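You operate a simulated robot arm through the tools that you are given. There is no shell and no other tool. Be economical: measure what you need, move in short steps, check, and stop when the job is done.

You run a simulated two-armed robot. Do the job below in one go: nothing can be reset, and whatever is moved stays where it is left.

JOB
Take the stopper off the narrow-necked flask marked "26" on the top of the long white table and lay it down there. Then put one of the brass nuts from the top of the fitting bench on the top of the filter bench. Then fetch the orange float and stand it on the green tape roll. Then put one of the grey cylinders from the top of the grey table on the fourth shelf from the bottom of the blue rack. Then put one of the tall bottles of blue dye from the fourth shelf from the bottom of the blue rack on the top of the white bench. Then fetch the white tag from the shelf of the tank stand and set it in the purple tray. Then take the green float on the shelf of the tank stand and put it away on the top of the trolley. Keep to this order. Set down upright: orange float, grey cylinder, tall bottle of blue dye.

Only the result counts: the job must be done as asked and must still hold three seconds after the hand-in. Knocking over, shifting, dropping, spilling or breaking anything else fails it. A push-on lid holds only when it is set on centred and level and pressed home; a screw cap is set on level and turned clockwise until tight.

ROBOT AND FRAMES
Two 6-joint arms with fingered hands on one trunk, on a base that drives. Base frame: it is fixed to the floor where the robot stands at the start and does not move with it; the origin is under the middle of the robot, x ahead of it, y to its left, z up; the surface under the hand at the start is at about z = 780. Readings come in mm, degrees, newtons and seconds.
The left shoulder is at the start at [50, 170, 1060], the right one opposite. With the tool pointing down near the work surface each hand reaches from about 500 to 760 mm from the robot's upright axis, wherever it stands, measured 20 degrees to its own side. Places, roughly: brass nut (4x5x2 cm) [4200, -2600, 900]; fourth shelf of the blue rack [3700, -7700, 1300]; green float (6x6x5 cm) [0, -6500, 1000]; green tape roll (7x7x3 cm) [4000, -2100, 900]; grey cylinder (5x5x5 cm) [5100, -6300, 800]; narrow-necked flask [500, 0, 750]; orange float (5x5x17 cm) [3800, -2300, 900]; purple tray (38x24x5 cm) [4000, -7800, 200]; tall bottle of blue dye [4000, -7750, 1250]; top of the filter bench [6600, -1100, 900]; top of the trolley [2700, -200, 800]; top of the white bench [2500, -7300, 800]; white tag [0, -6500, 1000]. Payload 3.5 kg a hand.
The tool frame of a hand sits at the grasp point between the pads (the TCP): z along the fingers, y along the line on which they close. The tips reach 26 mm beyond it. Largest opening 132 mm; the body of the gripper starts 73 mm behind the TCP. The gripper is a hand of 3 fingers: y runs from the thumb to the fingers, the wrist lies at [0, 0, -234] in the tool frame.
Orientation is told as [roll, pitch, yaw] about the base's x, y, z axes, in that order, counted from this pose: with the fingers straight down and closing along the base's y, the tool's x points along the base's -x, its y along +y and its z along -z.

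CONTROLS
- The arms move only by the tool servo_tool. It takes "left_plan", "right_plan" or both (then of equal length, played together; a hand with none holds still); each is a list of rows, each a list of 6 numbers: the shift along the tool's x, y, z in units of 30 mm (1.0 is 30 mm), then the turn, a rotation vector about the tool's x, y, z in units of 6 degrees (1.0 is 6 degrees). In form: [[tx, ty, tz, ax, ay, az], ...]. A call has 1 to 20 rows; each row shifts and turns the commanded pose from where the row before left it, along the tool's axes as they then stand. A call with a number of a shift or a turn outside -1 to 1 is refused whole. Each row takes 0.2 s and may step no farther than 50 mm and 8.6 degrees from the row before; otherwise, the whole call is refused. A pose out of reach is approached as far as the arm can. The call stops where the force on the tool passes 40 N (or 10 N more than at its start, if that is more) or the arm is blocked; 0.2 s more then pass. In this call time passes only in rows, and 0.2 s behind the last. The reply holds the time, the measured pose of the TCP, the force on the tool along the base axes, the opening and the grip force, in the units named above and with some noise, with the torque about the TCP (base axes, N m) and any sound that the robot's microphone picked up.
- Cameras (640 x 400 px; columns grow to the right, rows downward): "scene" is now at [35.5, -6.4, 1646.5]; the picture's right is [-0.08, -1.00, 0.00], its down [-0.78, 0.06, -0.62] and it looks along [0.62, -0.05, -0.78] (base axes); focal length 271 px, centre (320, 200). "left" rides on the left gripper at [-62, 3, -92] in its tool frame; the picture's right is [-0.05, -1.00, 0.00], its down [0.83, -0.04, -0.56] and it looks along [0.55, -0.03, 0.83] (tool axes); focal length 230 px, centre (320, 200). "right" rides on the right gripper at [62, 3, -92] in its tool frame; the picture's right is [-0.05, 1.00, 0.00], its down [-0.83, -0.04, -0.56] and it looks along [-0.55, -0.03, 0.83] (tool axes); focal length 230 px, centre (320, 200). There is no depth. A picture from a camera that has moved, and an enlarged one, comes with that camera's place and axes in the base frame and with its lens.
- snapshot(camera): a new picture of that camera. It takes no simulated time.
- move_column(by): slides the trunk up (or, below 0, down) by that many mm; the arms and the scene camera ride with it, the base frame stays. It gives what a move gives, with no picture.
- steer(legs): drives the robot by 1 to 6 legs, each [ahead, left, turn to the left] in mm, mm and degrees, along the robot's own axes; the way and the turn of a leg run together, so that a leg with both is an arc; at most 1500 mm and 180 degrees a leg. The arms and the cameras ride along, it lands a little off, and it stops where it bumps. It gives what a move gives.
- move_fingers(finger1, finger2, thumb_bend, hand): sets how far each is bent, from 0 (flat) to 1 (curled in); at 0.3 the hand is open as for a grip, at 0.7 the pads meet at the TCP. One left out holds its place. A second passes; each finger stops where it meets its share of the squeeze, and holds until it gets a number again. It is the only way to open and close the hand. It gives what a move gives, with no picture; readings hold the bend of each and the force on the fingers (four entries, about 0 where the hand has none), thumb and palm.
- head_to(pan, tilt): turns the head with the scene camera to pan (to the left, within 86 degrees either way) and tilt (down, from -29 to 69), counted from straight ahead of the robot. It gives what a move gives.
- inspect(camera, box): a new picture of the part [left, top, right, bottom] of that camera's present view, enlarged. It takes no simulated time.
- job_done(): hands the job in; it is judged then, once.

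Work in short steps. Places have to be worked out from the pictures, the camera data and where the tool is seen: move nearer, look again, correct. Check each grasp and each placing, and mend what went wrong. You have 196 turns and 172 pictures in all, those below and enlarged ones among them. Open the grippers and draw the arms clear of the work before you hand the job in, unless the task says otherwise; then end with one line.

The tools are called after "Emit:" by a JSON object that holds its "fn" and its "kwargs". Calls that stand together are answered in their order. servo_tool: Moves the arms, as the interface text tells. Its arguments: {"type":"object","properties":{"left_plan":{"type":"array","items":{"type":"array","items":{"type":"number"}}},"right_plan":{"type":"array","items":{"type":"array","items":{"type":"number"}}}},"required":[]} The other tools are called the same way: move_column (by) slides the trunk up or down; move_fingers (finger1, finger2, thumb_bend, hand) moves the fingers one by one; steer (legs) drives the base; head_to (pan, tilt) turns the head that bears the scene camera; snapshot (camera) takes a picture; inspect (camera, box) takes an enlarged picture of a part of a camera's view; job_done () hands the job in.

At the start:

```text
time_s: 0.0
left_ee_pos: [626.7, 237.0, 1075.7]
left_tool_rot: [0.0, 0.0, 0.0]
left_force: [0.1, -0.4, -0.3]
left_torque: [-0.01, -0.02, -0.01]
left_gripper_width: 132.2
left_grasp_force: 0.0
left_shape: jaw
left_bend: [0.3, 0.3, 0.3]
left_finger forces: [0.1, 0.0, 0.0, 0.0, 0.0, 0.0]
right_ee_pos: [601.1, -293.8, 1073.9]
right_tool_rot: [-0.1, 0.1, 0.0]
right_force: [-0.3, -0.2, 0.3]
right_torque: [0.01, -0.03, 0.03]
right_gripper_width: 132.1
right_grasp_force: 0.0
right_shape: jaw
right_bend: [0.3, 0.3, 0.3]
right_finger forces: [0.0, 0.0, 0.0, 0.0, 0.0, 0.0]
trunk travel left (down, up): [-675.0, 35.0]
robot x, y, heading: [1.2, 2.8, 0.1]
head pan, tilt: [-4.5, 51.7]
```

scene: 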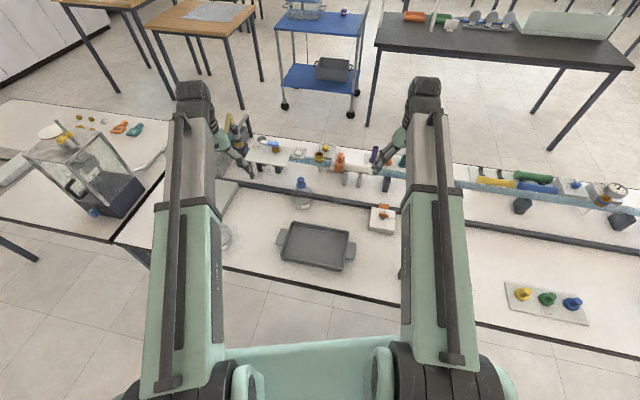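
right: 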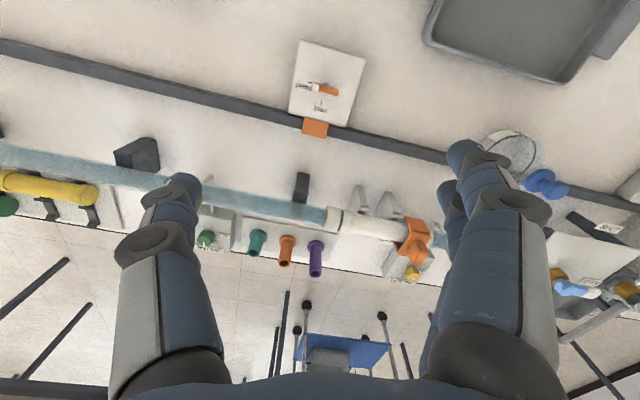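
left: 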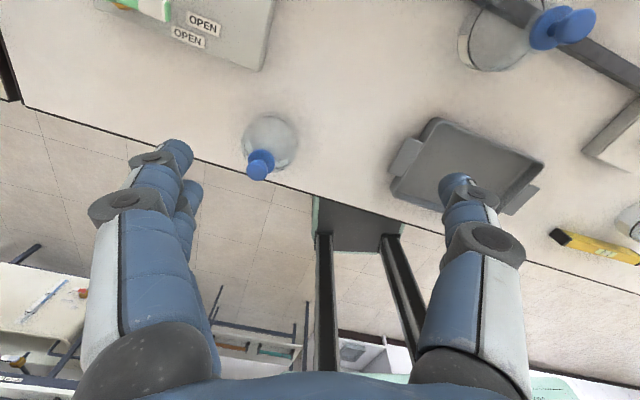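

I can see two flasks with blue stoppers near the robot, so I enlarge the views to read the labels.

Emit:
{"fn": "inspect", "kwargs": {"camera": "scene", "box": [200, 130, 420, 280]}}

Emit:
{"fn": "inspect", "kwargs": {"camera": "left", "box": [400, 0, 640, 150]}}

Emit:
{"fn": "inspect", "kwargs": {"camera": "left", "box": [180, 80, 340, 200]}}

```text
2.67 times, centred on (310, 205) of scene
camera zoom: at [35.5, -6.4, 1646.5], right [-0.08, -1.0, 0.0], down [-0.78, 0.06, -0.62], along [0.62, -0.05, -0.78], focal length 722 px, centre (347, 187)
```

zoom: 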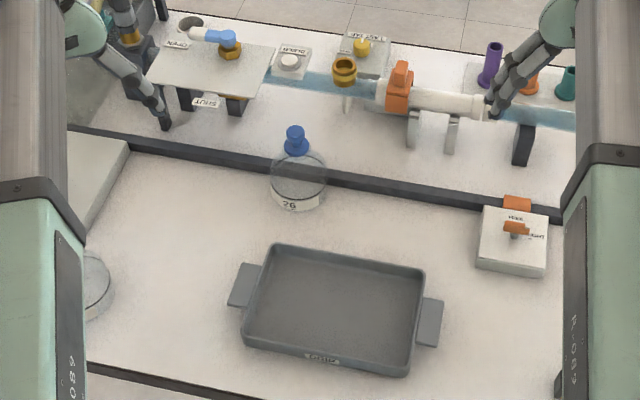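

```text
2.67 times, centred on (520, 75) of left
camera zoom: at [688.3, 240.1, 1167.3], right [0.05, -1.0, 0.0], down [-0.83, -0.04, 0.56], along [-0.55, -0.03, -0.83], focal length 614 px, centre (-213, 533)
```

zoom: 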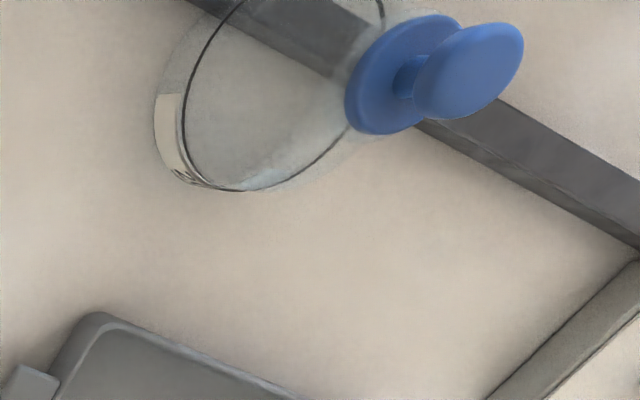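

```text
3.33 times, centred on (260, 140) of left
camera zoom: at [688.3, 240.1, 1167.3], right [0.05, -1.0, 0.0], down [-0.83, -0.04, 0.56], along [-0.55, -0.03, -0.83], focal length 767 px, centre (520, 400)
```

zoom: 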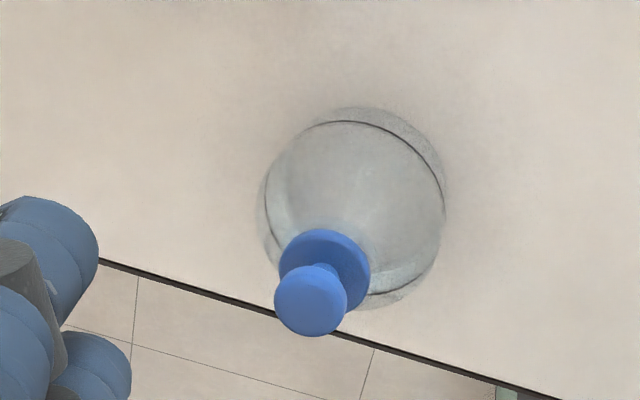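

The scene view puts "26" on the flask ahead. Intersecting the two views gives its knob top at about (716, 12, 918). I move the left hand over it at the current height.

Emit:
{"fn": "servo_tool", "kwargs": {"left_plan": [[-0.37, -0.94, 0, 0, 0, 0], [-0.37, -0.94, 0, 0, 0, 0], [-0.37, -0.94, 0, 0, 0, 0], [-0.37, -0.94, 0, 0, 0, 0], [-0.37, -0.94, 0, 0, 0, 0], [-0.37, -0.94, 0, 0, 0, 0], [-0.37, -0.94, 0, 0, 0, 0], [-0.37, -0.94, 0, 0, 0, 0]]}}

Emit:
{"fn": "snapshot", "kwargs": {"camera": "left"}}

Emit:
{"fn": "inspect", "kwargs": {"camera": "scene", "box": [200, 130, 420, 280]}}

```text
time_s: 1.8
left_ee_pos: [715.6, 9.9, 1073.5]
left_tool_rot: [0.0, -0.1, 0.1]
left_force: [0.2, -0.2, -0.7]
left_torque: [-0.05, 0.0, 0.01]
left_gripper_width: 131.8
left_grasp_force: 0.0
left_shape: jaw
left_bend: [0.3, 0.3, 0.3]
left_finger forces: [0.1, 0.0, 0.0, 0.0, 0.0, 0.1]
right_ee_pos: [601.3, -293.9, 1074.3]
right_tool_rot: [0.1, 0.0, 0.1]
right_force: [-0.2, 0.5, 0.9]
right_torque: [0.0, 0.02, -0.02]
right_gripper_width: 131.9
right_grasp_force: 0.1
right_shape: jaw
right_bend: [0.3, 0.3, 0.3]
right_finger forces: [0.0, 0.0, 0.0, 0.0, 0.0, 0.0]
trunk travel left (down, up): [-675.0, 35.0]
robot x, y, heading: [-2.8, -4.6, 0.1]
head pan, tilt: [-4.5, 51.7]
```

```text
165 pictures are left
camera left: at [777.5, 13.7, 1166.3], right [0.05, -1.0, 0.0], down [-0.83, -0.04, 0.56], along [-0.55, -0.03, -0.83], focal length 230 px, centre (320, 200)
```

left: 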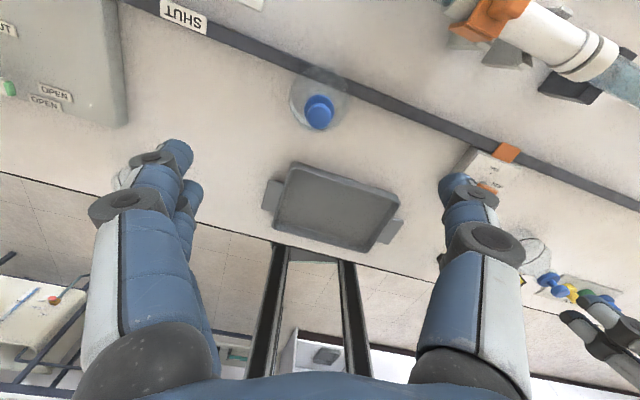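

```text
2.67 times, centred on (310, 205) of scene
camera zoom: at [35.7, -6.8, 1646.5], right [-0.08, -1.0, 0.0], down [-0.78, 0.06, -0.62], along [0.62, -0.05, -0.78], focal length 722 px, centre (347, 187)
```

zoom: 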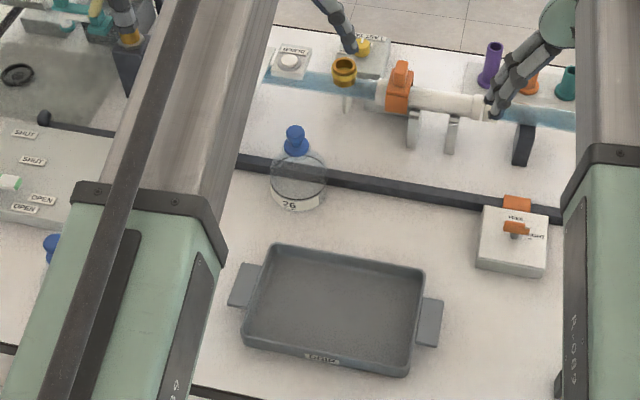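

Both views now put the knob near (725, 11, 914). I descend in stages.

Emit:
{"fn": "servo_tool", "kwargs": {"left_plan": [[-0.3, 0.0, 1, 0, 0, 0], [0, 0, 1, 0, 0, 0], [0, 0, 1, 0, 0, 0], [0, 0, 1, 0, 0, 0]]}}

Emit:
{"fn": "snapshot", "kwargs": {"camera": "left"}}

Emit:
{"fn": "inspect", "kwargs": {"camera": "scene", "box": [200, 130, 420, 280]}}

```text
time_s: 2.8
left_ee_pos: [723.1, 10.5, 953.1]
left_tool_rot: [0.0, 0.0, 0.0]
left_force: [0.4, 0.1, 0.0]
left_torque: [0.01, -0.02, -0.04]
left_gripper_width: 131.9
left_grasp_force: 0.0
left_shape: jaw
left_bend: [0.3, 0.3, 0.3]
left_finger forces: [0.1, 0.1, 0.1, 0.0, 0.1, 0.1]
right_ee_pos: [602.0, -292.8, 1075.0]
right_tool_rot: [-0.1, 0.1, 0.0]
right_force: [0.5, -0.1, 0.0]
right_torque: [-0.03, 0.0, -0.01]
right_gripper_width: 131.8
right_grasp_force: 0.1
right_shape: jaw
right_bend: [0.3, 0.3, 0.3]
right_finger forces: [0.1, 0.0, 0.1, 0.0, 0.0, 0.0]
trunk travel left (down, up): [-675.0, 35.0]
robot x, y, heading: [-0.1, -3.2, -0.1]
head pan, tilt: [-4.5, 51.7]
```

```text
163 pictures are left
camera left: at [785.0, 14.8, 1046.3], right [0.05, -1.0, 0.0], down [-0.83, -0.04, 0.55], along [-0.55, -0.03, -0.83], focal length 230 px, centre (320, 200)
```

left: 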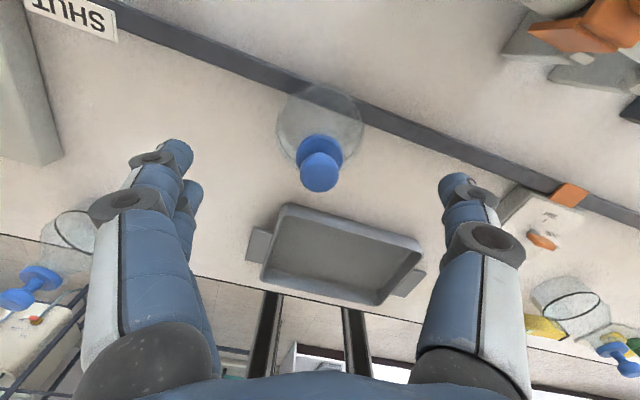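

```text
2.67 times, centred on (310, 205) of scene
camera zoom: at [35.6, -6.4, 1646.5], right [-0.08, -1.0, 0.0], down [-0.78, 0.06, -0.62], along [0.62, -0.05, -0.78], focal length 722 px, centre (347, 187)
```

zoom: 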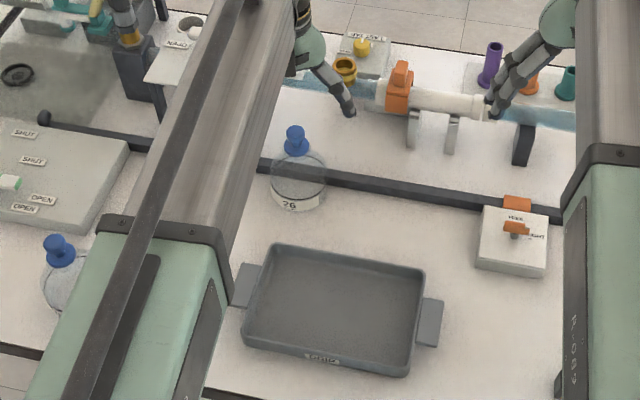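

The knob is centred at about (720, 11). I lower the TCP to knob height and then close.

Emit:
{"fn": "servo_tool", "kwargs": {"left_plan": [[0.05, 0.0, 0.75, 0, 0, 0], [0, 0, 0.72, 0, 0, 0]]}}

Emit:
{"fn": "inspect", "kwargs": {"camera": "left", "box": [160, 100, 480, 300]}}

```text
time_s: 3.4
left_ee_pos: [723.6, 10.5, 909.8]
left_tool_rot: [0.0, 0.0, 0.0]
left_force: [0.1, 0.4, 0.5]
left_torque: [-0.02, -0.03, -0.03]
left_gripper_width: 132.0
left_grasp_force: 0.0
left_shape: jaw
left_bend: [0.3, 0.3, 0.3]
left_finger forces: [0.1, 0.0, 0.0, 0.1, 0.0, 0.0]
right_ee_pos: [601.6, -293.1, 1074.9]
right_tool_rot: [0.0, 0.0, 0.0]
right_force: [0.5, 0.3, 0.0]
right_torque: [0.03, 0.02, -0.03]
right_gripper_width: 131.8
right_grasp_force: 0.1
right_shape: jaw
right_bend: [0.3, 0.3, 0.3]
right_finger forces: [0.0, 0.0, 0.0, 0.0, 0.0, 0.0]
trunk travel left (down, up): [-675.0, 35.0]
robot x, y, heading: [-2.5, -0.4, 0.4]
head pan, tilt: [-4.5, 51.7]
```

```text
2.00 times, centred on (320, 200) of left
camera zoom: at [785.1, 14.3, 1003.5], right [0.05, -1.0, 0.0], down [-0.83, -0.04, 0.55], along [-0.55, -0.03, -0.83], focal length 460 px, centre (320, 200)
```

zoom: 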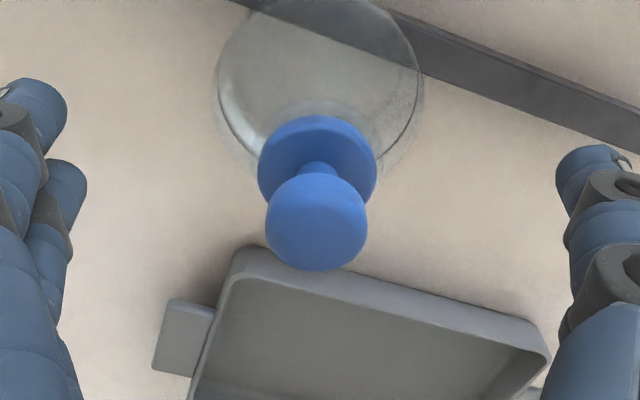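

The knob is centred between the fingers, so I close the hand.

Emit:
{"fn": "move_fingers", "kwargs": {"hand": "left", "finger1": 0.75, "finger2": 0.75, "thumb_bend": 0.75}}

Emit:
{"fn": "inspect", "kwargs": {"camera": "left", "box": [160, 100, 480, 300]}}

```text
time_s: 4.4
left_ee_pos: [722.6, 10.3, 911.9]
left_tool_rot: [0.0, -0.1, 0.0]
left_force: [1.0, -0.2, 5.5]
left_torque: [-0.07, -0.03, 0.01]
left_gripper_width: 3.2
left_grasp_force: 15.0
left_shape: fingers
left_bend: [0.75, 0.63, 0.69]
left_finger forces: [0.0, 9.9, 0.0, 0.1, 20.2, 0.1]
right_ee_pos: [600.9, -293.3, 1075.4]
right_tool_rot: [0.0, 0.0, 0.0]
right_force: [-0.2, -0.4, -0.1]
right_torque: [0.02, -0.02, 0.0]
right_gripper_width: 132.0
right_grasp_force: 0.1
right_shape: jaw
right_bend: [0.3, 0.3, 0.3]
right_finger forces: [0.0, 0.1, 0.0, 0.0, 0.0, 0.0]
trunk travel left (down, up): [-675.0, 35.0]
robot x, y, heading: [0.4, -0.2, -0.3]
head pan, tilt: [-4.5, 51.7]
heard: snap
```

```text
2.00 times, centred on (320, 200) of left
camera zoom: at [784.8, 14.3, 1004.3], right [0.05, -1.0, 0.0], down [-0.83, -0.04, 0.55], along [-0.55, -0.03, -0.83], focal length 460 px, centre (320, 200)
```

zoom: 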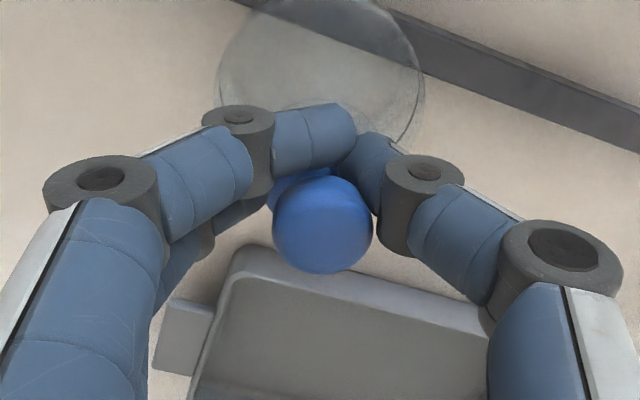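

A snap was heard, and the fingers have closed under the knob. I lift slowly.

Emit:
{"fn": "servo_tool", "kwargs": {"left_plan": [[0, 0, -0.3, 0, 0, 0], [0, 0, -0.4, 0, 0, 0], [0, 0, -0.5, 0, 0, 0], [0, 0, -0.8, 0, 0, 0]]}}

Emit:
{"fn": "snapshot", "kwargs": {"camera": "left"}}

Emit:
{"fn": "inspect", "kwargs": {"camera": "scene", "box": [200, 130, 420, 280]}}

```text
time_s: 5.4
left_ee_pos: [722.4, 9.8, 970.0]
left_tool_rot: [0.1, 0.0, 0.0]
left_force: [-0.2, -0.4, -0.4]
left_torque: [0.01, -0.01, -0.04]
left_gripper_width: 3.5
left_grasp_force: 11.2
left_shape: fingers
left_bend: [0.75, 0.64, 0.69]
left_finger forces: [0.0, 8.8, 0.0, 0.0, 13.3, 0.1]
right_ee_pos: [602.4, -293.9, 1074.2]
right_tool_rot: [0.0, 0.0, 0.0]
right_force: [-0.7, -0.9, -0.3]
right_torque: [-0.04, 0.0, -0.03]
right_gripper_width: 131.9
right_grasp_force: 0.0
right_shape: jaw
right_bend: [0.3, 0.3, 0.3]
right_finger forces: [0.0, 0.1, 0.0, 0.0, 0.1, 0.0]
trunk travel left (down, up): [-675.0, 35.0]
robot x, y, heading: [3.5, -2.9, 0.1]
head pan, tilt: [-4.5, 51.7]
```

```text
159 pictures are left
camera left: at [785.2, 13.9, 1063.0], right [0.05, -1.0, 0.0], down [-0.83, -0.04, 0.56], along [-0.55, -0.03, -0.83], focal length 230 px, centre (320, 200)
```

left: 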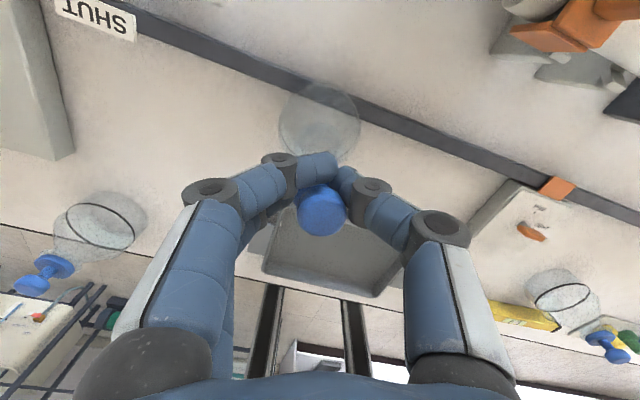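

```text
2.67 times, centred on (310, 205) of scene
camera zoom: at [35.4, -6.4, 1646.5], right [-0.08, -1.0, 0.0], down [-0.78, 0.06, -0.62], along [0.62, -0.05, -0.78], focal length 722 px, centre (347, 187)
```

zoom: 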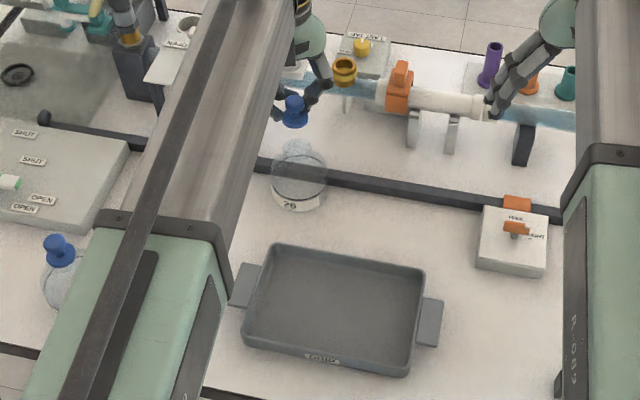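

The stopper is off and held. I carry it to the clear area near (675, 150) and start lowering.

Emit:
{"fn": "servo_tool", "kwargs": {"left_plan": [[0, 0, -0.7, 0, 0, 0], [0.3, 0.95, 0, 0, 0, 0], [0.3, 0.95, 0, 0, 0, 0], [0.3, 0.95, 0, 0, 0, 0], [0.3, 0.95, 0, 0, 0, 0], [0.3, 0.95, 0, 0, 0, 0], [0, 0, 1, 0, 0, 0], [0, 0, 1, 0, 0, 0], [0, 0, 1, 0, 0, 0], [0, 0, 1, 0, 0, 0]]}}

Emit:
{"fn": "snapshot", "kwargs": {"camera": "left"}}

Emit:
{"fn": "inspect", "kwargs": {"camera": "scene", "box": [160, 100, 380, 250]}}

```text
time_s: 7.6
left_ee_pos: [678.8, 155.0, 870.5]
left_tool_rot: [0.0, 0.0, 0.0]
left_force: [0.5, -0.2, 0.0]
left_torque: [-0.02, -0.02, 0.01]
left_gripper_width: 3.5
left_grasp_force: 10.7
left_shape: fingers
left_bend: [0.75, 0.64, 0.69]
left_finger forces: [0.1, 8.6, 0.0, 0.1, 12.3, 0.0]
right_ee_pos: [601.4, -292.0, 1075.0]
right_tool_rot: [0.0, 0.0, 0.0]
right_force: [-1.2, -0.3, -0.4]
right_torque: [0.02, 0.0, 0.0]
right_gripper_width: 131.7
right_grasp_force: 0.0
right_shape: jaw
right_bend: [0.3, 0.3, 0.3]
right_finger forces: [0.0, 0.0, 0.0, 0.1, 0.1, 0.0]
trunk travel left (down, up): [-675.0, 35.0]
robot x, y, heading: [-2.6, -1.3, -0.2]
head pan, tilt: [-4.5, 51.7]
```

```text
157 pictures are left
camera left: at [741.7, 157.7, 963.5], right [0.05, -1.0, 0.0], down [-0.83, -0.04, 0.55], along [-0.55, -0.03, -0.83], focal length 230 px, centre (320, 200)
```

left: 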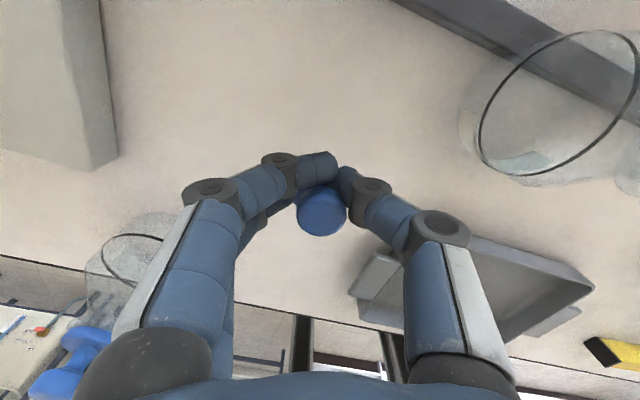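

```text
2.67 times, centred on (270, 175) of scene
camera zoom: at [35.7, -6.3, 1646.5], right [-0.08, -1.0, 0.0], down [-0.78, 0.06, -0.62], along [0.62, -0.05, -0.78], focal length 722 px, centre (453, 267)
```

zoom: 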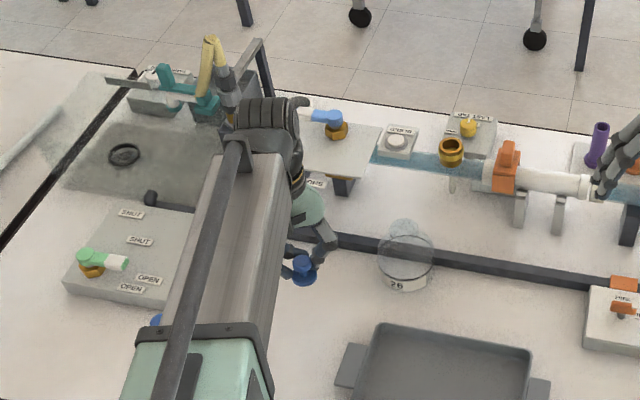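

The area below is clear. I lower in small steps while watching the force.

Emit:
{"fn": "servo_tool", "kwargs": {"left_plan": [[0, 0, 0.7, 0, 0, 0], [0, 0, 0.4, 0, 0, 0]]}}

Emit:
{"fn": "inspect", "kwargs": {"camera": "scene", "box": [230, 160, 310, 220]}}

```text
time_s: 8.2
left_ee_pos: [678.0, 154.6, 837.0]
left_tool_rot: [0.0, 0.1, 0.0]
left_force: [0.6, 0.6, -0.9]
left_torque: [0.04, 0.01, 0.02]
left_gripper_width: 3.4
left_grasp_force: 10.3
left_shape: fingers
left_bend: [0.75, 0.64, 0.69]
left_finger forces: [0.1, 8.6, 0.0, 0.0, 12.3, 0.1]
right_ee_pos: [601.4, -292.6, 1076.1]
right_tool_rot: [0.0, 0.0, 0.0]
right_force: [-1.0, -0.1, -0.1]
right_torque: [-0.01, 0.01, 0.01]
right_gripper_width: 132.0
right_grasp_force: 0.1
right_shape: jaw
right_bend: [0.3, 0.3, 0.3]
right_finger forces: [0.1, 0.1, 0.0, 0.1, 0.0, 0.1]
trunk travel left (down, up): [-675.0, 35.0]
robot x, y, heading: [-0.2, 3.6, -0.0]
head pan, tilt: [-4.5, 51.7]
```

```text
6.67 times, centred on (270, 190) of scene
camera zoom: at [35.5, -6.4, 1646.5], right [-0.08, -1.0, 0.0], down [-0.78, 0.06, -0.62], along [0.62, -0.05, -0.78], focal length 1806 px, centre (653, 267)
```

zoom: 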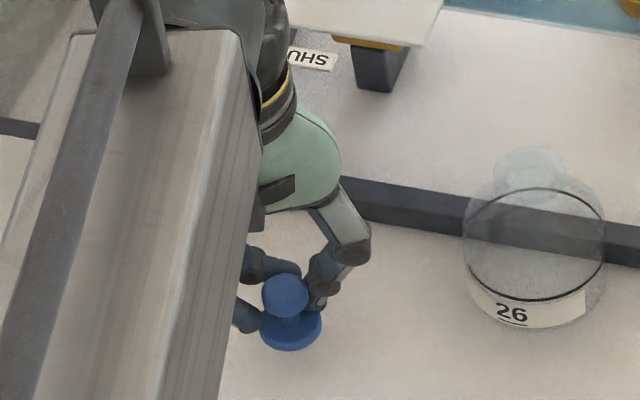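

No contact yet, so I keep going down gently.

Emit:
{"fn": "servo_tool", "kwargs": {"left_plan": [[0, 0, 0.3, 0, 0, 0], [0, 0, 0.3, 0, 0, 0]]}}

Emit:
{"fn": "servo_tool", "kwargs": {"left_plan": [[0, 0, 0.2, 0, 0, 0]]}}

Emit:
{"fn": "inspect", "kwargs": {"camera": "scene", "box": [230, 160, 310, 220]}}

```text
time_s: 8.8
left_ee_pos: [676.9, 152.7, 821.0]
left_tool_rot: [0.0, 0.1, -0.1]
left_force: [-0.2, 0.2, -0.3]
left_torque: [0.03, 0.0, -0.01]
left_gripper_width: 3.5
left_grasp_force: 10.2
left_shape: fingers
left_bend: [0.75, 0.64, 0.69]
left_finger forces: [0.0, 8.6, 0.0, 0.0, 12.1, 0.0]
right_ee_pos: [601.7, -293.3, 1076.2]
right_tool_rot: [0.0, 0.0, 0.0]
right_force: [0.2, 0.3, -0.2]
right_torque: [-0.04, -0.01, -0.01]
right_gripper_width: 132.3
right_grasp_force: 0.0
right_shape: jaw
right_bend: [0.3, 0.3, 0.3]
right_finger forces: [0.0, 0.0, 0.0, 0.1, 0.0, 0.0]
trunk travel left (down, up): [-675.0, 35.0]
robot x, y, heading: [-0.5, -0.0, -0.3]
head pan, tilt: [-4.5, 51.7]
```

```text
time_s: 9.2
left_ee_pos: [678.6, 152.6, 815.7]
left_tool_rot: [0.0, 0.0, 0.0]
left_force: [0.3, 0.6, -0.4]
left_torque: [0.0, -0.01, -0.01]
left_gripper_width: 3.8
left_grasp_force: 10.4
left_shape: fingers
left_bend: [0.75, 0.64, 0.69]
left_finger forces: [0.0, 8.5, 0.0, 0.0, 12.2, 0.0]
right_ee_pos: [602.3, -293.5, 1075.6]
right_tool_rot: [0.0, 0.0, 0.0]
right_force: [0.0, 0.3, 0.0]
right_torque: [0.01, 0.0, -0.04]
right_gripper_width: 132.0
right_grasp_force: 0.1
right_shape: jaw
right_bend: [0.3, 0.3, 0.3]
right_finger forces: [0.1, 0.0, 0.0, 0.0, 0.0, 0.1]
trunk travel left (down, up): [-675.0, 35.0]
robot x, y, heading: [0.7, -3.9, 0.0]
head pan, tilt: [-4.5, 51.7]
```

```text
6.67 times, centred on (270, 190) of scene
camera zoom: at [35.6, -6.3, 1646.5], right [-0.08, -1.0, 0.0], down [-0.78, 0.06, -0.62], along [0.62, -0.05, -0.78], focal length 1806 px, centre (653, 267)
```

zoom: 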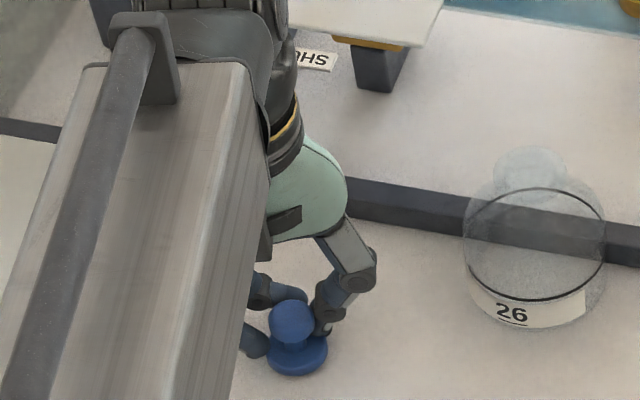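

Still free, so I continue down in small steps.

Emit:
{"fn": "servo_tool", "kwargs": {"left_plan": [[0, 0, 0.2, 0, 0, 0], [0, 0, 0.2, 0, 0, 0]]}}

Emit:
{"fn": "servo_tool", "kwargs": {"left_plan": [[0, 0, 0.2, 0, 0, 0]]}}

Emit:
{"fn": "inspect", "kwargs": {"camera": "scene", "box": [230, 160, 310, 220]}}

```text
time_s: 9.8
left_ee_pos: [678.6, 150.6, 810.9]
left_tool_rot: [-0.1, -0.5, -0.1]
left_force: [-11.8, -4.0, 26.9]
left_torque: [-0.3, 0.27, -0.12]
left_gripper_width: 1.4
left_grasp_force: 25.3
left_shape: fingers
left_bend: [0.75, 0.64, 0.72]
left_finger forces: [0.0, 13.4, 0.1, 0.1, 38.4, 0.0]
right_ee_pos: [599.0, -293.6, 1076.0]
right_tool_rot: [-0.1, -0.2, 0.0]
right_force: [-0.4, -0.4, 0.1]
right_torque: [-0.03, 0.02, 0.02]
right_gripper_width: 131.7
right_grasp_force: 0.0
right_shape: jaw
right_bend: [0.3, 0.3, 0.3]
right_finger forces: [0.0, 0.1, 0.0, 0.1, 0.1, 0.0]
trunk travel left (down, up): [-675.0, 35.0]
robot x, y, heading: [2.1, 1.0, 0.1]
head pan, tilt: [-4.5, 51.7]
stopped in row 2 (left hand): the force on the tool passed its limit at 45 N (the readings are from after the stop); the commanded pose is now the measured one
```

```text
time_s: 10.2
left_ee_pos: [679.8, 150.2, 811.8]
left_tool_rot: [-0.2, -0.7, -0.1]
left_force: [-12.0, -1.5, 27.9]
left_torque: [-0.24, 0.39, -0.13]
left_gripper_width: 0.6
left_grasp_force: 26.9
left_shape: fingers
left_bend: [0.75, 0.64, 0.72]
left_finger forces: [0.0, 14.2, 0.1, 0.0, 39.5, 0.0]
right_ee_pos: [599.0, -293.1, 1076.0]
right_tool_rot: [0.0, -0.2, -0.1]
right_force: [-0.6, 1.2, -0.5]
right_torque: [-0.01, 0.0, -0.04]
right_gripper_width: 132.0
right_grasp_force: 0.1
right_shape: jaw
right_bend: [0.3, 0.3, 0.3]
right_finger forces: [0.0, 0.0, 0.1, 0.0, 0.1, 0.0]
trunk travel left (down, up): [-675.0, 35.0]
robot x, y, heading: [-0.4, 1.2, -0.0]
head pan, tilt: [-4.5, 51.7]
stopped in row 1 (left hand): the force on the tool passed its limit at 48 N (the readings are from after the stop); the commanded pose is now the measured one
```

```text
6.67 times, centred on (270, 190) of scene
camera zoom: at [32.2, -6.8, 1646.6], right [-0.08, -1.0, 0.0], down [-0.78, 0.06, -0.62], along [0.62, -0.05, -0.78], focal length 1806 px, centre (653, 267)
```

zoom: 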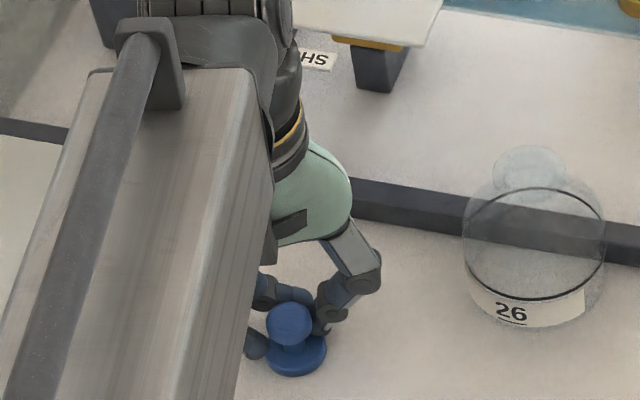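

Contact with the table. I back off 2 mm to relieve the force and then open slowly, finger by finger.

Emit:
{"fn": "servo_tool", "kwargs": {"left_plan": [[0, 0, -0.1, 0, 0, 0]]}}

Emit:
{"fn": "move_fingers", "kwargs": {"hand": "left", "finger1": 0.6, "finger2": 0.6, "thumb_bend": 0.64}}

Emit:
{"fn": "move_fingers", "kwargs": {"hand": "left", "finger1": 0.3, "finger2": 0.3, "thumb_bend": 0.3}}

Emit:
{"fn": "inspect", "kwargs": {"camera": "left", "box": [160, 100, 480, 300]}}

```text
time_s: 10.6
left_ee_pos: [679.3, 151.8, 811.9]
left_tool_rot: [-0.1, -0.7, -0.1]
left_force: [-9.5, -0.7, 16.8]
left_torque: [-0.15, 0.27, -0.09]
left_gripper_width: 1.2
left_grasp_force: 20.1
left_shape: fingers
left_bend: [0.75, 0.64, 0.72]
left_finger forces: [0.2, 11.5, 0.0, 0.0, 29.1, 0.0]
right_ee_pos: [599.8, -294.5, 1074.2]
right_tool_rot: [0.0, -0.1, 0.0]
right_force: [-0.1, 0.6, 0.9]
right_torque: [-0.02, -0.01, -0.01]
right_gripper_width: 131.8
right_grasp_force: 0.0
right_shape: jaw
right_bend: [0.3, 0.3, 0.3]
right_finger forces: [0.0, 0.0, 0.1, 0.0, 0.0, 0.0]
trunk travel left (down, up): [-675.0, 35.0]
robot x, y, heading: [0.3, 1.2, 0.1]
head pan, tilt: [-4.5, 51.7]
```

```text
time_s: 11.6
left_ee_pos: [679.9, 150.5, 812.7]
left_tool_rot: [0.0, -0.7, -0.1]
left_force: [-3.1, -1.5, 25.6]
left_torque: [-0.3, 0.09, 0.01]
left_gripper_width: 22.5
left_grasp_force: 14.2
left_shape: fingers
left_bend: [0.6, 0.59, 0.68]
left_finger forces: [0.0, 1.8, 0.0, 0.0, 26.3, 0.0]
right_ee_pos: [600.4, -293.7, 1075.8]
right_tool_rot: [-0.1, 0.0, -0.1]
right_force: [0.0, -0.3, 0.7]
right_torque: [0.01, 0.0, -0.01]
right_gripper_width: 132.0
right_grasp_force: 0.1
right_shape: jaw
right_bend: [0.3, 0.3, 0.3]
right_finger forces: [0.1, 0.1, 0.1, 0.0, 0.0, 0.0]
trunk travel left (down, up): [-675.0, 35.0]
robot x, y, heading: [-0.7, 1.0, 0.2]
head pan, tilt: [-4.5, 51.7]
```

```text
time_s: 12.6
left_ee_pos: [680.3, 151.1, 811.3]
left_tool_rot: [-0.2, -0.5, -0.1]
left_force: [0.2, 0.2, 0.0]
left_torque: [0.01, 0.02, -0.02]
left_gripper_width: 133.9
left_grasp_force: 0.0
left_shape: fingers
left_bend: [0.3, 0.3, 0.3]
left_finger forces: [0.1, 0.0, 0.0, 0.0, 0.0, 0.1]
right_ee_pos: [601.1, -292.8, 1075.3]
right_tool_rot: [0.0, 0.0, 0.0]
right_force: [-0.3, 0.0, -0.9]
right_torque: [0.0, 0.04, 0.01]
right_gripper_width: 132.0
right_grasp_force: 0.1
right_shape: jaw
right_bend: [0.3, 0.3, 0.3]
right_finger forces: [0.2, 0.0, 0.0, 0.0, 0.0, 0.1]
trunk travel left (down, up): [-675.0, 35.0]
robot x, y, heading: [-2.5, -1.6, -0.0]
head pan, tilt: [-4.5, 51.7]
```

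```text
2.00 times, centred on (320, 200) of left
camera zoom: at [742.0, 155.5, 904.2], right [0.05, -1.0, 0.0], down [-0.84, -0.04, 0.55], along [-0.55, -0.03, -0.84], focal length 460 px, centre (320, 200)
```

zoom: 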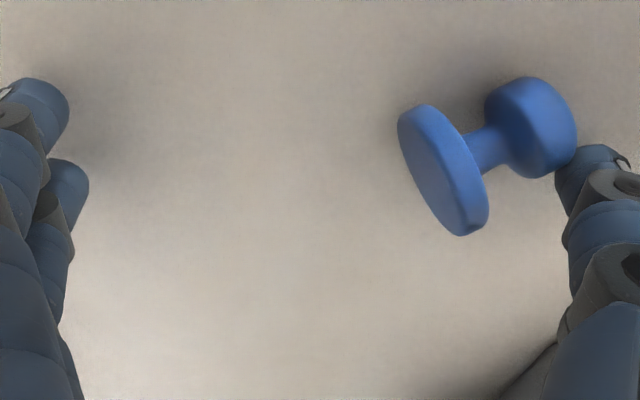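

The stopper lies on the table. I back the thumb off it slightly, rise, and look.

Emit:
{"fn": "servo_tool", "kwargs": {"left_plan": [[0, -0.2, -0.2, 0, 0, 0], [0, 0, -0.8, 0, 0, 0], [0, 0, -1, 0, 0, 0], [0, 0, -1, 0, 0, 0], [0, 0, -1, 0, 0, 0], [0, 0, -1, 0, 0, 0], [0, 0, -1, 0, 0, 0], [0, 0, -1, 0, 0, 0], [0, 0, -1, 0, 0, 0], [0.8, 0.8, 0, 0, 0, 0], [0.8, 0.8, 0, 0, 0, 0], [0.8, 0.8, 0, 0, 0, 0]]}}

Emit:
{"fn": "snapshot", "kwargs": {"camera": "scene"}}

Emit:
{"fn": "inspect", "kwargs": {"camera": "scene", "box": [200, 130, 360, 230]}}

```text
time_s: 15.2
left_ee_pos: [605.4, 217.2, 1047.8]
left_tool_rot: [-0.2, -0.6, -0.1]
left_force: [0.7, 0.2, 0.5]
left_torque: [0.0, 0.0, 0.02]
left_gripper_width: 134.0
left_grasp_force: 0.2
left_shape: fingers
left_bend: [0.3, 0.3, 0.3]
left_finger forces: [0.0, 0.1, 0.1, 0.0, 0.0, 0.0]
right_ee_pos: [600.8, -293.3, 1075.0]
right_tool_rot: [0.0, -0.1, 0.0]
right_force: [-0.5, 0.1, -0.5]
right_torque: [0.0, 0.02, 0.0]
right_gripper_width: 131.9
right_grasp_force: 0.0
right_shape: jaw
right_bend: [0.3, 0.3, 0.3]
right_finger forces: [0.0, 0.0, 0.1, 0.0, 0.0, 0.0]
trunk travel left (down, up): [-675.0, 35.0]
robot x, y, heading: [3.1, -2.2, -0.1]
head pan, tilt: [-4.5, 51.7]
```

```text
151 pictures are left
camera scene: at [35.0, -6.1, 1646.5], right [-0.08, -1.0, 0.0], down [-0.78, 0.06, -0.62], along [0.62, -0.05, -0.78], focal length 271 px, centre (320, 200)
```

scene: 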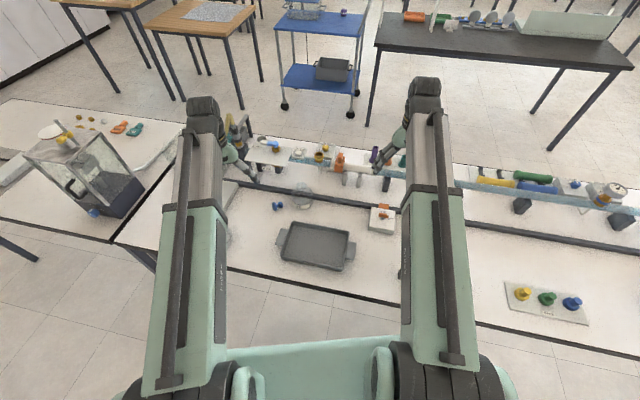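

```text
4.00 times, centred on (280, 180) of scene
camera zoom: at [35.0, -6.1, 1646.5], right [-0.08, -1.0, 0.0], down [-0.78, 0.06, -0.62], along [0.62, -0.05, -0.78], focal length 1084 px, centre (480, 280)
```

zoom: 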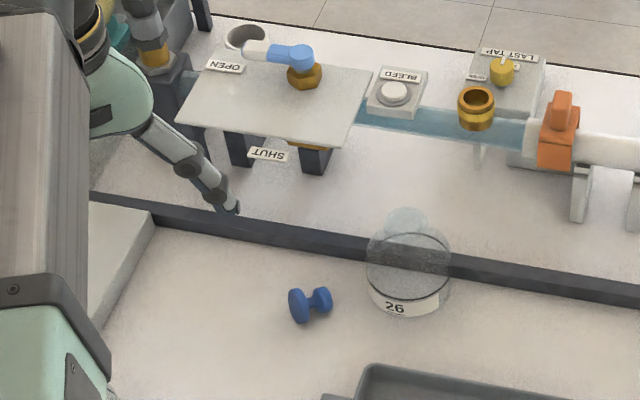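

The stopper is done. Now I look around to plan the drive.

Emit:
{"fn": "head_to", "kwargs": {"pan": -30, "tilt": 15}}

Emit:
{"fn": "snapshot", "kwargs": {"camera": "scene"}}

Emit:
{"fn": "head_to", "kwargs": {"pan": -86, "tilt": 20}}

Emit:
{"fn": "snapshot", "kwargs": {"camera": "scene"}}

Emit:
{"fn": "head_to", "kwargs": {"pan": 40, "tilt": 15}}

Emit:
{"fn": "snapshot", "kwargs": {"camera": "scene"}}

```text
time_s: 16.2
left_ee_pos: [606.8, 217.9, 1047.9]
left_tool_rot: [-0.2, -0.6, -0.1]
left_force: [-0.4, -0.9, -0.4]
left_torque: [-0.01, 0.02, 0.02]
left_gripper_width: 134.1
left_grasp_force: 0.1
left_shape: fingers
left_bend: [0.3, 0.3, 0.3]
left_finger forces: [0.0, 0.1, 0.0, 0.0, 0.0, 0.0]
right_ee_pos: [601.1, -293.5, 1075.2]
right_tool_rot: [0.0, 0.0, -0.2]
right_force: [-0.3, 0.5, 0.1]
right_torque: [-0.06, -0.01, 0.0]
right_gripper_width: 131.9
right_grasp_force: 0.0
right_shape: jaw
right_bend: [0.3, 0.3, 0.3]
right_finger forces: [0.1, 0.0, 0.0, 0.0, 0.0, 0.1]
trunk travel left (down, up): [-675.0, 35.0]
robot x, y, heading: [-1.1, 0.6, 0.1]
head pan, tilt: [-30.0, 15.0]
```

```text
149 pictures are left
camera scene: at [41.1, -47.2, 1702.4], right [-0.5, -0.87, 0.0], down [-0.22, 0.13, -0.97], along [0.84, -0.48, -0.26], focal length 271 px, centre (320, 200)
```

scene: 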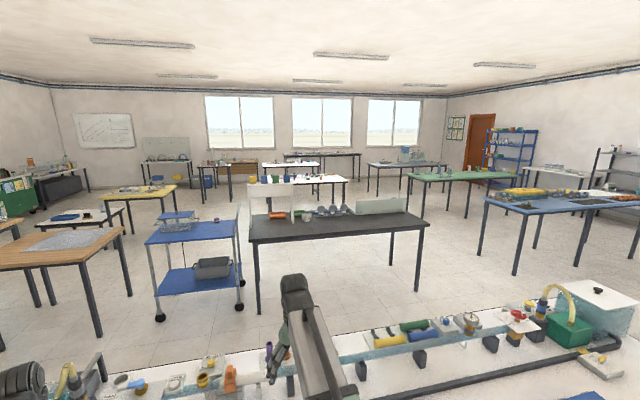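

```text
time_s: 17.5
left_ee_pos: [606.6, 216.3, 1047.7]
left_tool_rot: [-0.2, -0.6, -0.1]
left_force: [0.0, 0.0, -0.8]
left_torque: [-0.04, -0.01, -0.03]
left_gripper_width: 134.2
left_grasp_force: 0.1
left_shape: fingers
left_bend: [0.3, 0.3, 0.3]
left_finger forces: [0.1, 0.0, 0.1, 0.0, 0.0, 0.1]
right_ee_pos: [602.1, -293.4, 1074.4]
right_tool_rot: [-0.1, 0.0, 0.0]
right_force: [-0.1, 0.0, -0.5]
right_torque: [-0.02, 0.0, 0.01]
right_gripper_width: 132.0
right_grasp_force: 0.0
right_shape: jaw
right_bend: [0.3, 0.3, 0.3]
right_finger forces: [0.0, 0.1, 0.0, 0.1, 0.0, 0.0]
trunk travel left (down, up): [-675.0, 35.0]
robot x, y, heading: [-2.9, 0.9, 0.3]
head pan, tilt: [-85.9, 20.0]
```

```text
148 pictures are left
camera scene: at [-33.2, -93.4, 1694.3], right [-1.0, -0.07, 0.0], down [-0.02, 0.34, -0.94], along [0.07, -0.94, -0.34], focal length 271 px, centre (320, 200)
```

scene: 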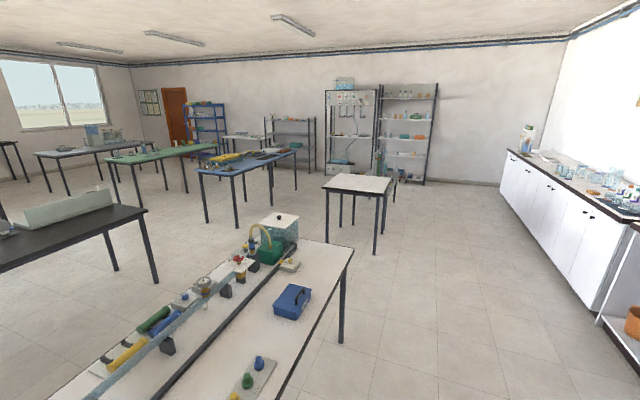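

```text
time_s: 19.5
left_ee_pos: [607.2, 217.2, 1048.4]
left_tool_rot: [-0.2, -0.6, 0.0]
left_force: [0.4, -0.5, -0.1]
left_torque: [0.03, -0.03, 0.01]
left_gripper_width: 133.9
left_grasp_force: 0.0
left_shape: fingers
left_bend: [0.3, 0.3, 0.3]
left_finger forces: [0.0, 0.1, 0.0, 0.0, 0.1, 0.1]
right_ee_pos: [601.3, -293.4, 1073.2]
right_tool_rot: [0.0, 0.0, 0.1]
right_force: [0.0, 0.0, -0.2]
right_torque: [0.02, -0.03, -0.01]
right_gripper_width: 132.0
right_grasp_force: 0.0
right_shape: jaw
right_bend: [0.3, 0.3, 0.3]
right_finger forces: [0.1, 0.0, 0.0, 0.1, 0.0, 0.0]
trunk travel left (down, up): [-675.0, 35.0]
robot x, y, heading: [-2.9, 1.0, 0.1]
head pan, tilt: [40.0, 15.0]
```

```text
147 pictures are left
camera scene: at [31.8, 59.5, 1702.5], right [0.64, -0.77, 0.0], down [-0.2, -0.17, -0.97], along [0.74, 0.62, -0.26], focal length 271 px, centre (320, 200)
```

scene: 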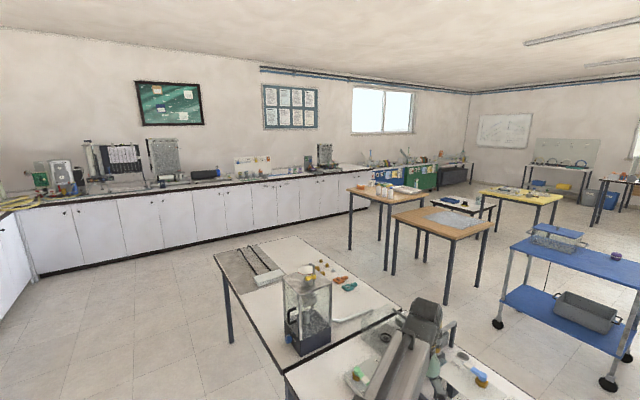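

I now have a rough map: the fitting bench is behind the dark bench, and the way there is around the right end of the long table. I raise and retract the arms, then back away.

Emit:
{"fn": "servo_tool", "kwargs": {"left_plan": [[0.8, 0, -1, 0, 0, 0], [0.8, 0, -1, 0, 0, 0], [0.8, 0, -1, 0, 0, 0], [0.8, 0, -1, 0, 0, 0], [0.8, 0, -1, 0, 0, 0], [0.8, 0, -1, 0, 0, 0], [0.4, 0, -0.5, 0, 0, 0]], "right_plan": [[0.8, 0, -1, 0, 0, 0], [0.8, 0, -1, 0, 0, 0], [0.8, 0, -1, 0, 0, 0], [0.8, 0, -1, 0, 0, 0], [0.8, 0, -1, 0, 0, 0], [0.8, 0, -1, 0, 0, 0], [0.4, 0, -0.5, 0, 0, 0]]}}

Emit:
{"fn": "steer", "kwargs": {"legs": [[-600, 0, 0], [0, -850, 0], [0, -850, 0]]}}

Emit:
{"fn": "head_to", "kwargs": {"pan": -50, "tilt": 20}}

Emit:
{"fn": "snapshot", "kwargs": {"camera": "scene"}}

```text
time_s: 21.1
left_ee_pos: [495.3, 221.1, 1174.1]
left_tool_rot: [0.0, -1.0, -0.1]
left_force: [0.5, 0.0, -0.2]
left_torque: [-0.03, 0.03, -0.01]
left_gripper_width: 134.0
left_grasp_force: 0.0
left_shape: fingers
left_bend: [0.3, 0.3, 0.3]
left_finger forces: [0.1, 0.1, 0.1, 0.0, 0.1, 0.1]
left hand out of reach, approached as far as the arm can: row 5, 6, 7
right_ee_pos: [499.7, -301.9, 1179.0]
right_tool_rot: [-0.1, -0.4, 0.0]
right_force: [0.7, -0.2, 0.3]
right_torque: [0.0, -0.01, -0.01]
right_gripper_width: 131.9
right_grasp_force: 0.0
right_shape: jaw
right_bend: [0.3, 0.3, 0.3]
right_finger forces: [0.0, 0.0, 0.0, 0.1, 0.1, 0.0]
right hand out of reach, approached as far as the arm can: row 4, 5, 6, 7
trunk travel left (down, up): [-675.0, 35.0]
robot x, y, heading: [-1.3, 1.3, 0.1]
head pan, tilt: [40.0, 15.0]
```

```text
time_s: 32.8
left_ee_pos: [-89.3, -1490.9, 1174.0]
left_tool_rot: [-0.1, -0.9, 0.0]
left_force: [0.1, 0.1, 0.1]
left_torque: [0.0, 0.0, -0.04]
left_gripper_width: 134.2
left_grasp_force: 0.1
left_shape: fingers
left_bend: [0.3, 0.3, 0.3]
left_finger forces: [0.0, 0.0, 0.0, 0.0, 0.0, 0.0]
right_ee_pos: [-84.5, -2011.6, 1179.4]
right_tool_rot: [-0.2, -0.4, 0.2]
right_force: [0.2, -0.4, 0.1]
right_torque: [0.01, -0.01, 0.02]
right_gripper_width: 132.0
right_grasp_force: 0.0
right_shape: jaw
right_bend: [0.3, 0.3, 0.3]
right_finger forces: [0.0, 0.1, 0.1, 0.1, 0.1, 0.0]
trunk travel left (down, up): [-675.0, 35.0]
robot x, y, heading: [-586.2, -1714.3, 0.1]
head pan, tilt: [40.0, 15.0]
```

```text
time_s: 34.4
left_ee_pos: [-89.7, -1491.2, 1173.3]
left_tool_rot: [-0.1, -0.9, 0.1]
left_force: [0.5, -0.8, 0.1]
left_torque: [-0.02, 0.02, -0.03]
left_gripper_width: 134.1
left_grasp_force: 0.1
left_shape: fingers
left_bend: [0.3, 0.3, 0.3]
left_finger forces: [0.0, 0.0, 0.0, 0.0, 0.0, 0.0]
right_ee_pos: [-83.9, -2012.7, 1177.8]
right_tool_rot: [-0.1, -0.2, 0.2]
right_force: [-0.3, 0.3, 0.5]
right_torque: [-0.01, 0.01, 0.01]
right_gripper_width: 131.7
right_grasp_force: 0.0
right_shape: jaw
right_bend: [0.3, 0.3, 0.3]
right_finger forces: [0.1, 0.0, 0.0, 0.0, 0.0, 0.0]
trunk travel left (down, up): [-675.0, 35.0]
robot x, y, heading: [-582.8, -1715.6, 0.0]
head pan, tilt: [-50.0, 20.0]
```

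```text
146 pictures are left
camera scene: at [-564.5, -1783.9, 1694.3], right [-0.76, -0.65, 0.0], down [-0.22, 0.26, -0.94], along [0.61, -0.72, -0.34], focal length 271 px, centre (320, 200)
```

scene: 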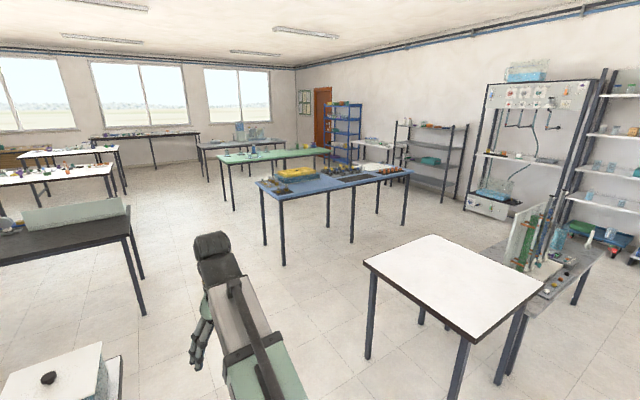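

The route looks clear. I drive through the gaps toward the fitting bench.

Emit:
{"fn": "steer", "kwargs": {"legs": [[433, -700, 0], [850, -300, 0], [1000, -130, 0], [750, -30, 0]]}}

Emit:
{"fn": "head_to", "kwargs": {"pan": 15, "tilt": 18}}

Emit:
{"fn": "snapshot", "kwargs": {"camera": "scene"}}

```text
time_s: 51.6
left_ee_pos: [2940.5, -2699.6, 1172.9]
left_tool_rot: [-0.1, -0.9, -2.4]
left_force: [0.0, -0.2, -0.7]
left_torque: [0.0, -0.01, 0.01]
left_gripper_width: 134.2
left_grasp_force: 0.0
left_shape: fingers
left_bend: [0.3, 0.3, 0.3]
left_finger forces: [0.0, 0.1, 0.0, 0.0, 0.1, 0.1]
right_ee_pos: [2924.7, -3222.1, 1179.6]
right_tool_rot: [0.0, -0.3, -2.2]
right_force: [0.0, -1.4, -0.1]
right_torque: [-0.02, 0.05, 0.02]
right_gripper_width: 131.7
right_grasp_force: 0.0
right_shape: jaw
right_bend: [0.3, 0.3, 0.3]
right_finger forces: [0.0, 0.0, 0.1, 0.0, 0.0, 0.0]
trunk travel left (down, up): [-675.0, 35.0]
robot x, y, heading: [2436.8, -2898.0, -2.6]
head pan, tilt: [-50.0, 20.0]
```

```text
time_s: 53.0
left_ee_pos: [2940.5, -2701.0, 1173.4]
left_tool_rot: [-0.1, -0.8, -2.4]
left_force: [0.4, -0.4, -1.1]
left_torque: [0.01, 0.02, 0.0]
left_gripper_width: 134.1
left_grasp_force: 0.1
left_shape: fingers
left_bend: [0.3, 0.3, 0.3]
left_finger forces: [0.1, 0.0, 0.1, 0.0, 0.1, 0.1]
right_ee_pos: [2924.3, -3222.8, 1179.3]
right_tool_rot: [-0.1, -0.2, -2.4]
right_force: [0.4, -0.4, 0.4]
right_torque: [-0.02, 0.03, -0.02]
right_gripper_width: 132.0
right_grasp_force: 0.0
right_shape: jaw
right_bend: [0.3, 0.3, 0.3]
right_finger forces: [0.0, 0.0, 0.1, 0.0, 0.0, 0.1]
trunk travel left (down, up): [-675.0, 35.0]
robot x, y, heading: [2437.6, -2902.3, -2.3]
head pan, tilt: [15.0, 18.0]
```

```text
145 pictures are left
camera scene: at [2488.2, -2879.2, 1697.6], right [0.22, -0.98, 0.0], down [-0.3, -0.07, -0.95], along [0.93, 0.21, -0.31], focal length 271 px, centre (320, 200)
```

scene: 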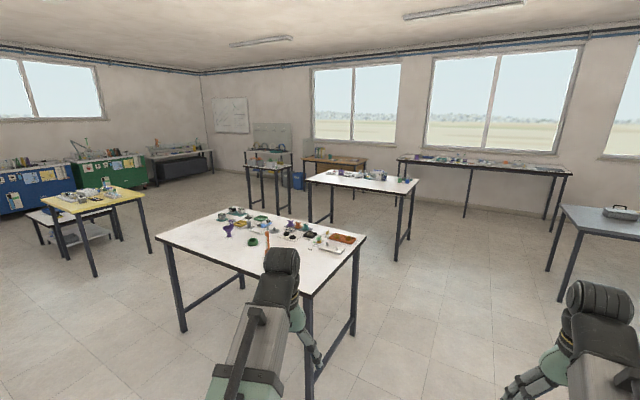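

The fitting bench is the white table ahead. I enlarge its top.

Emit:
{"fn": "inspect", "kwargs": {"camera": "scene", "box": [200, 195, 370, 290]}}

Emit:
{"fn": "inspect", "kwargs": {"camera": "scene", "box": [240, 130, 420, 220]}}

```text
3.76 times, centred on (285, 242) of scene
camera zoom: at [2488.2, -2879.2, 1697.6], right [0.22, -0.98, 0.0], down [-0.3, -0.07, -0.95], along [0.93, 0.21, -0.31], focal length 1020 px, centre (452, 40)
```

zoom: 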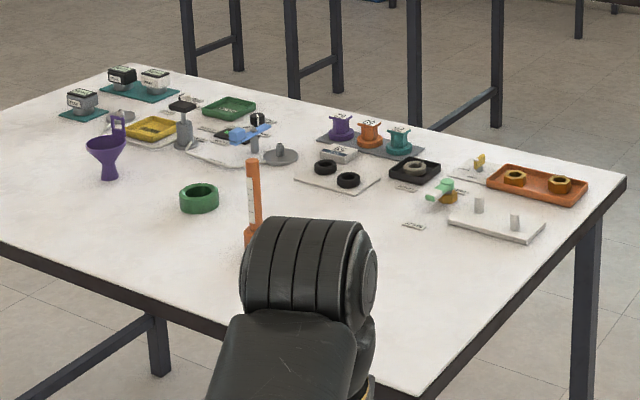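

```text
3.56 times, centred on (330, 175) of scene
camera zoom: at [2488.2, -2879.2, 1697.6], right [0.22, -0.98, 0.0], down [-0.3, -0.07, -0.95], along [0.93, 0.21, -0.31], focal length 963 px, centre (284, 289)
```

zoom: 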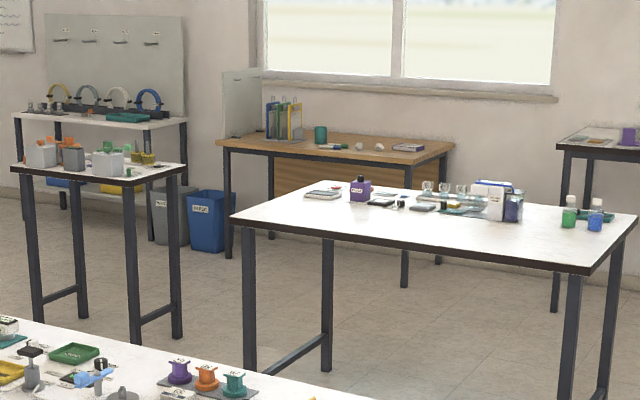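

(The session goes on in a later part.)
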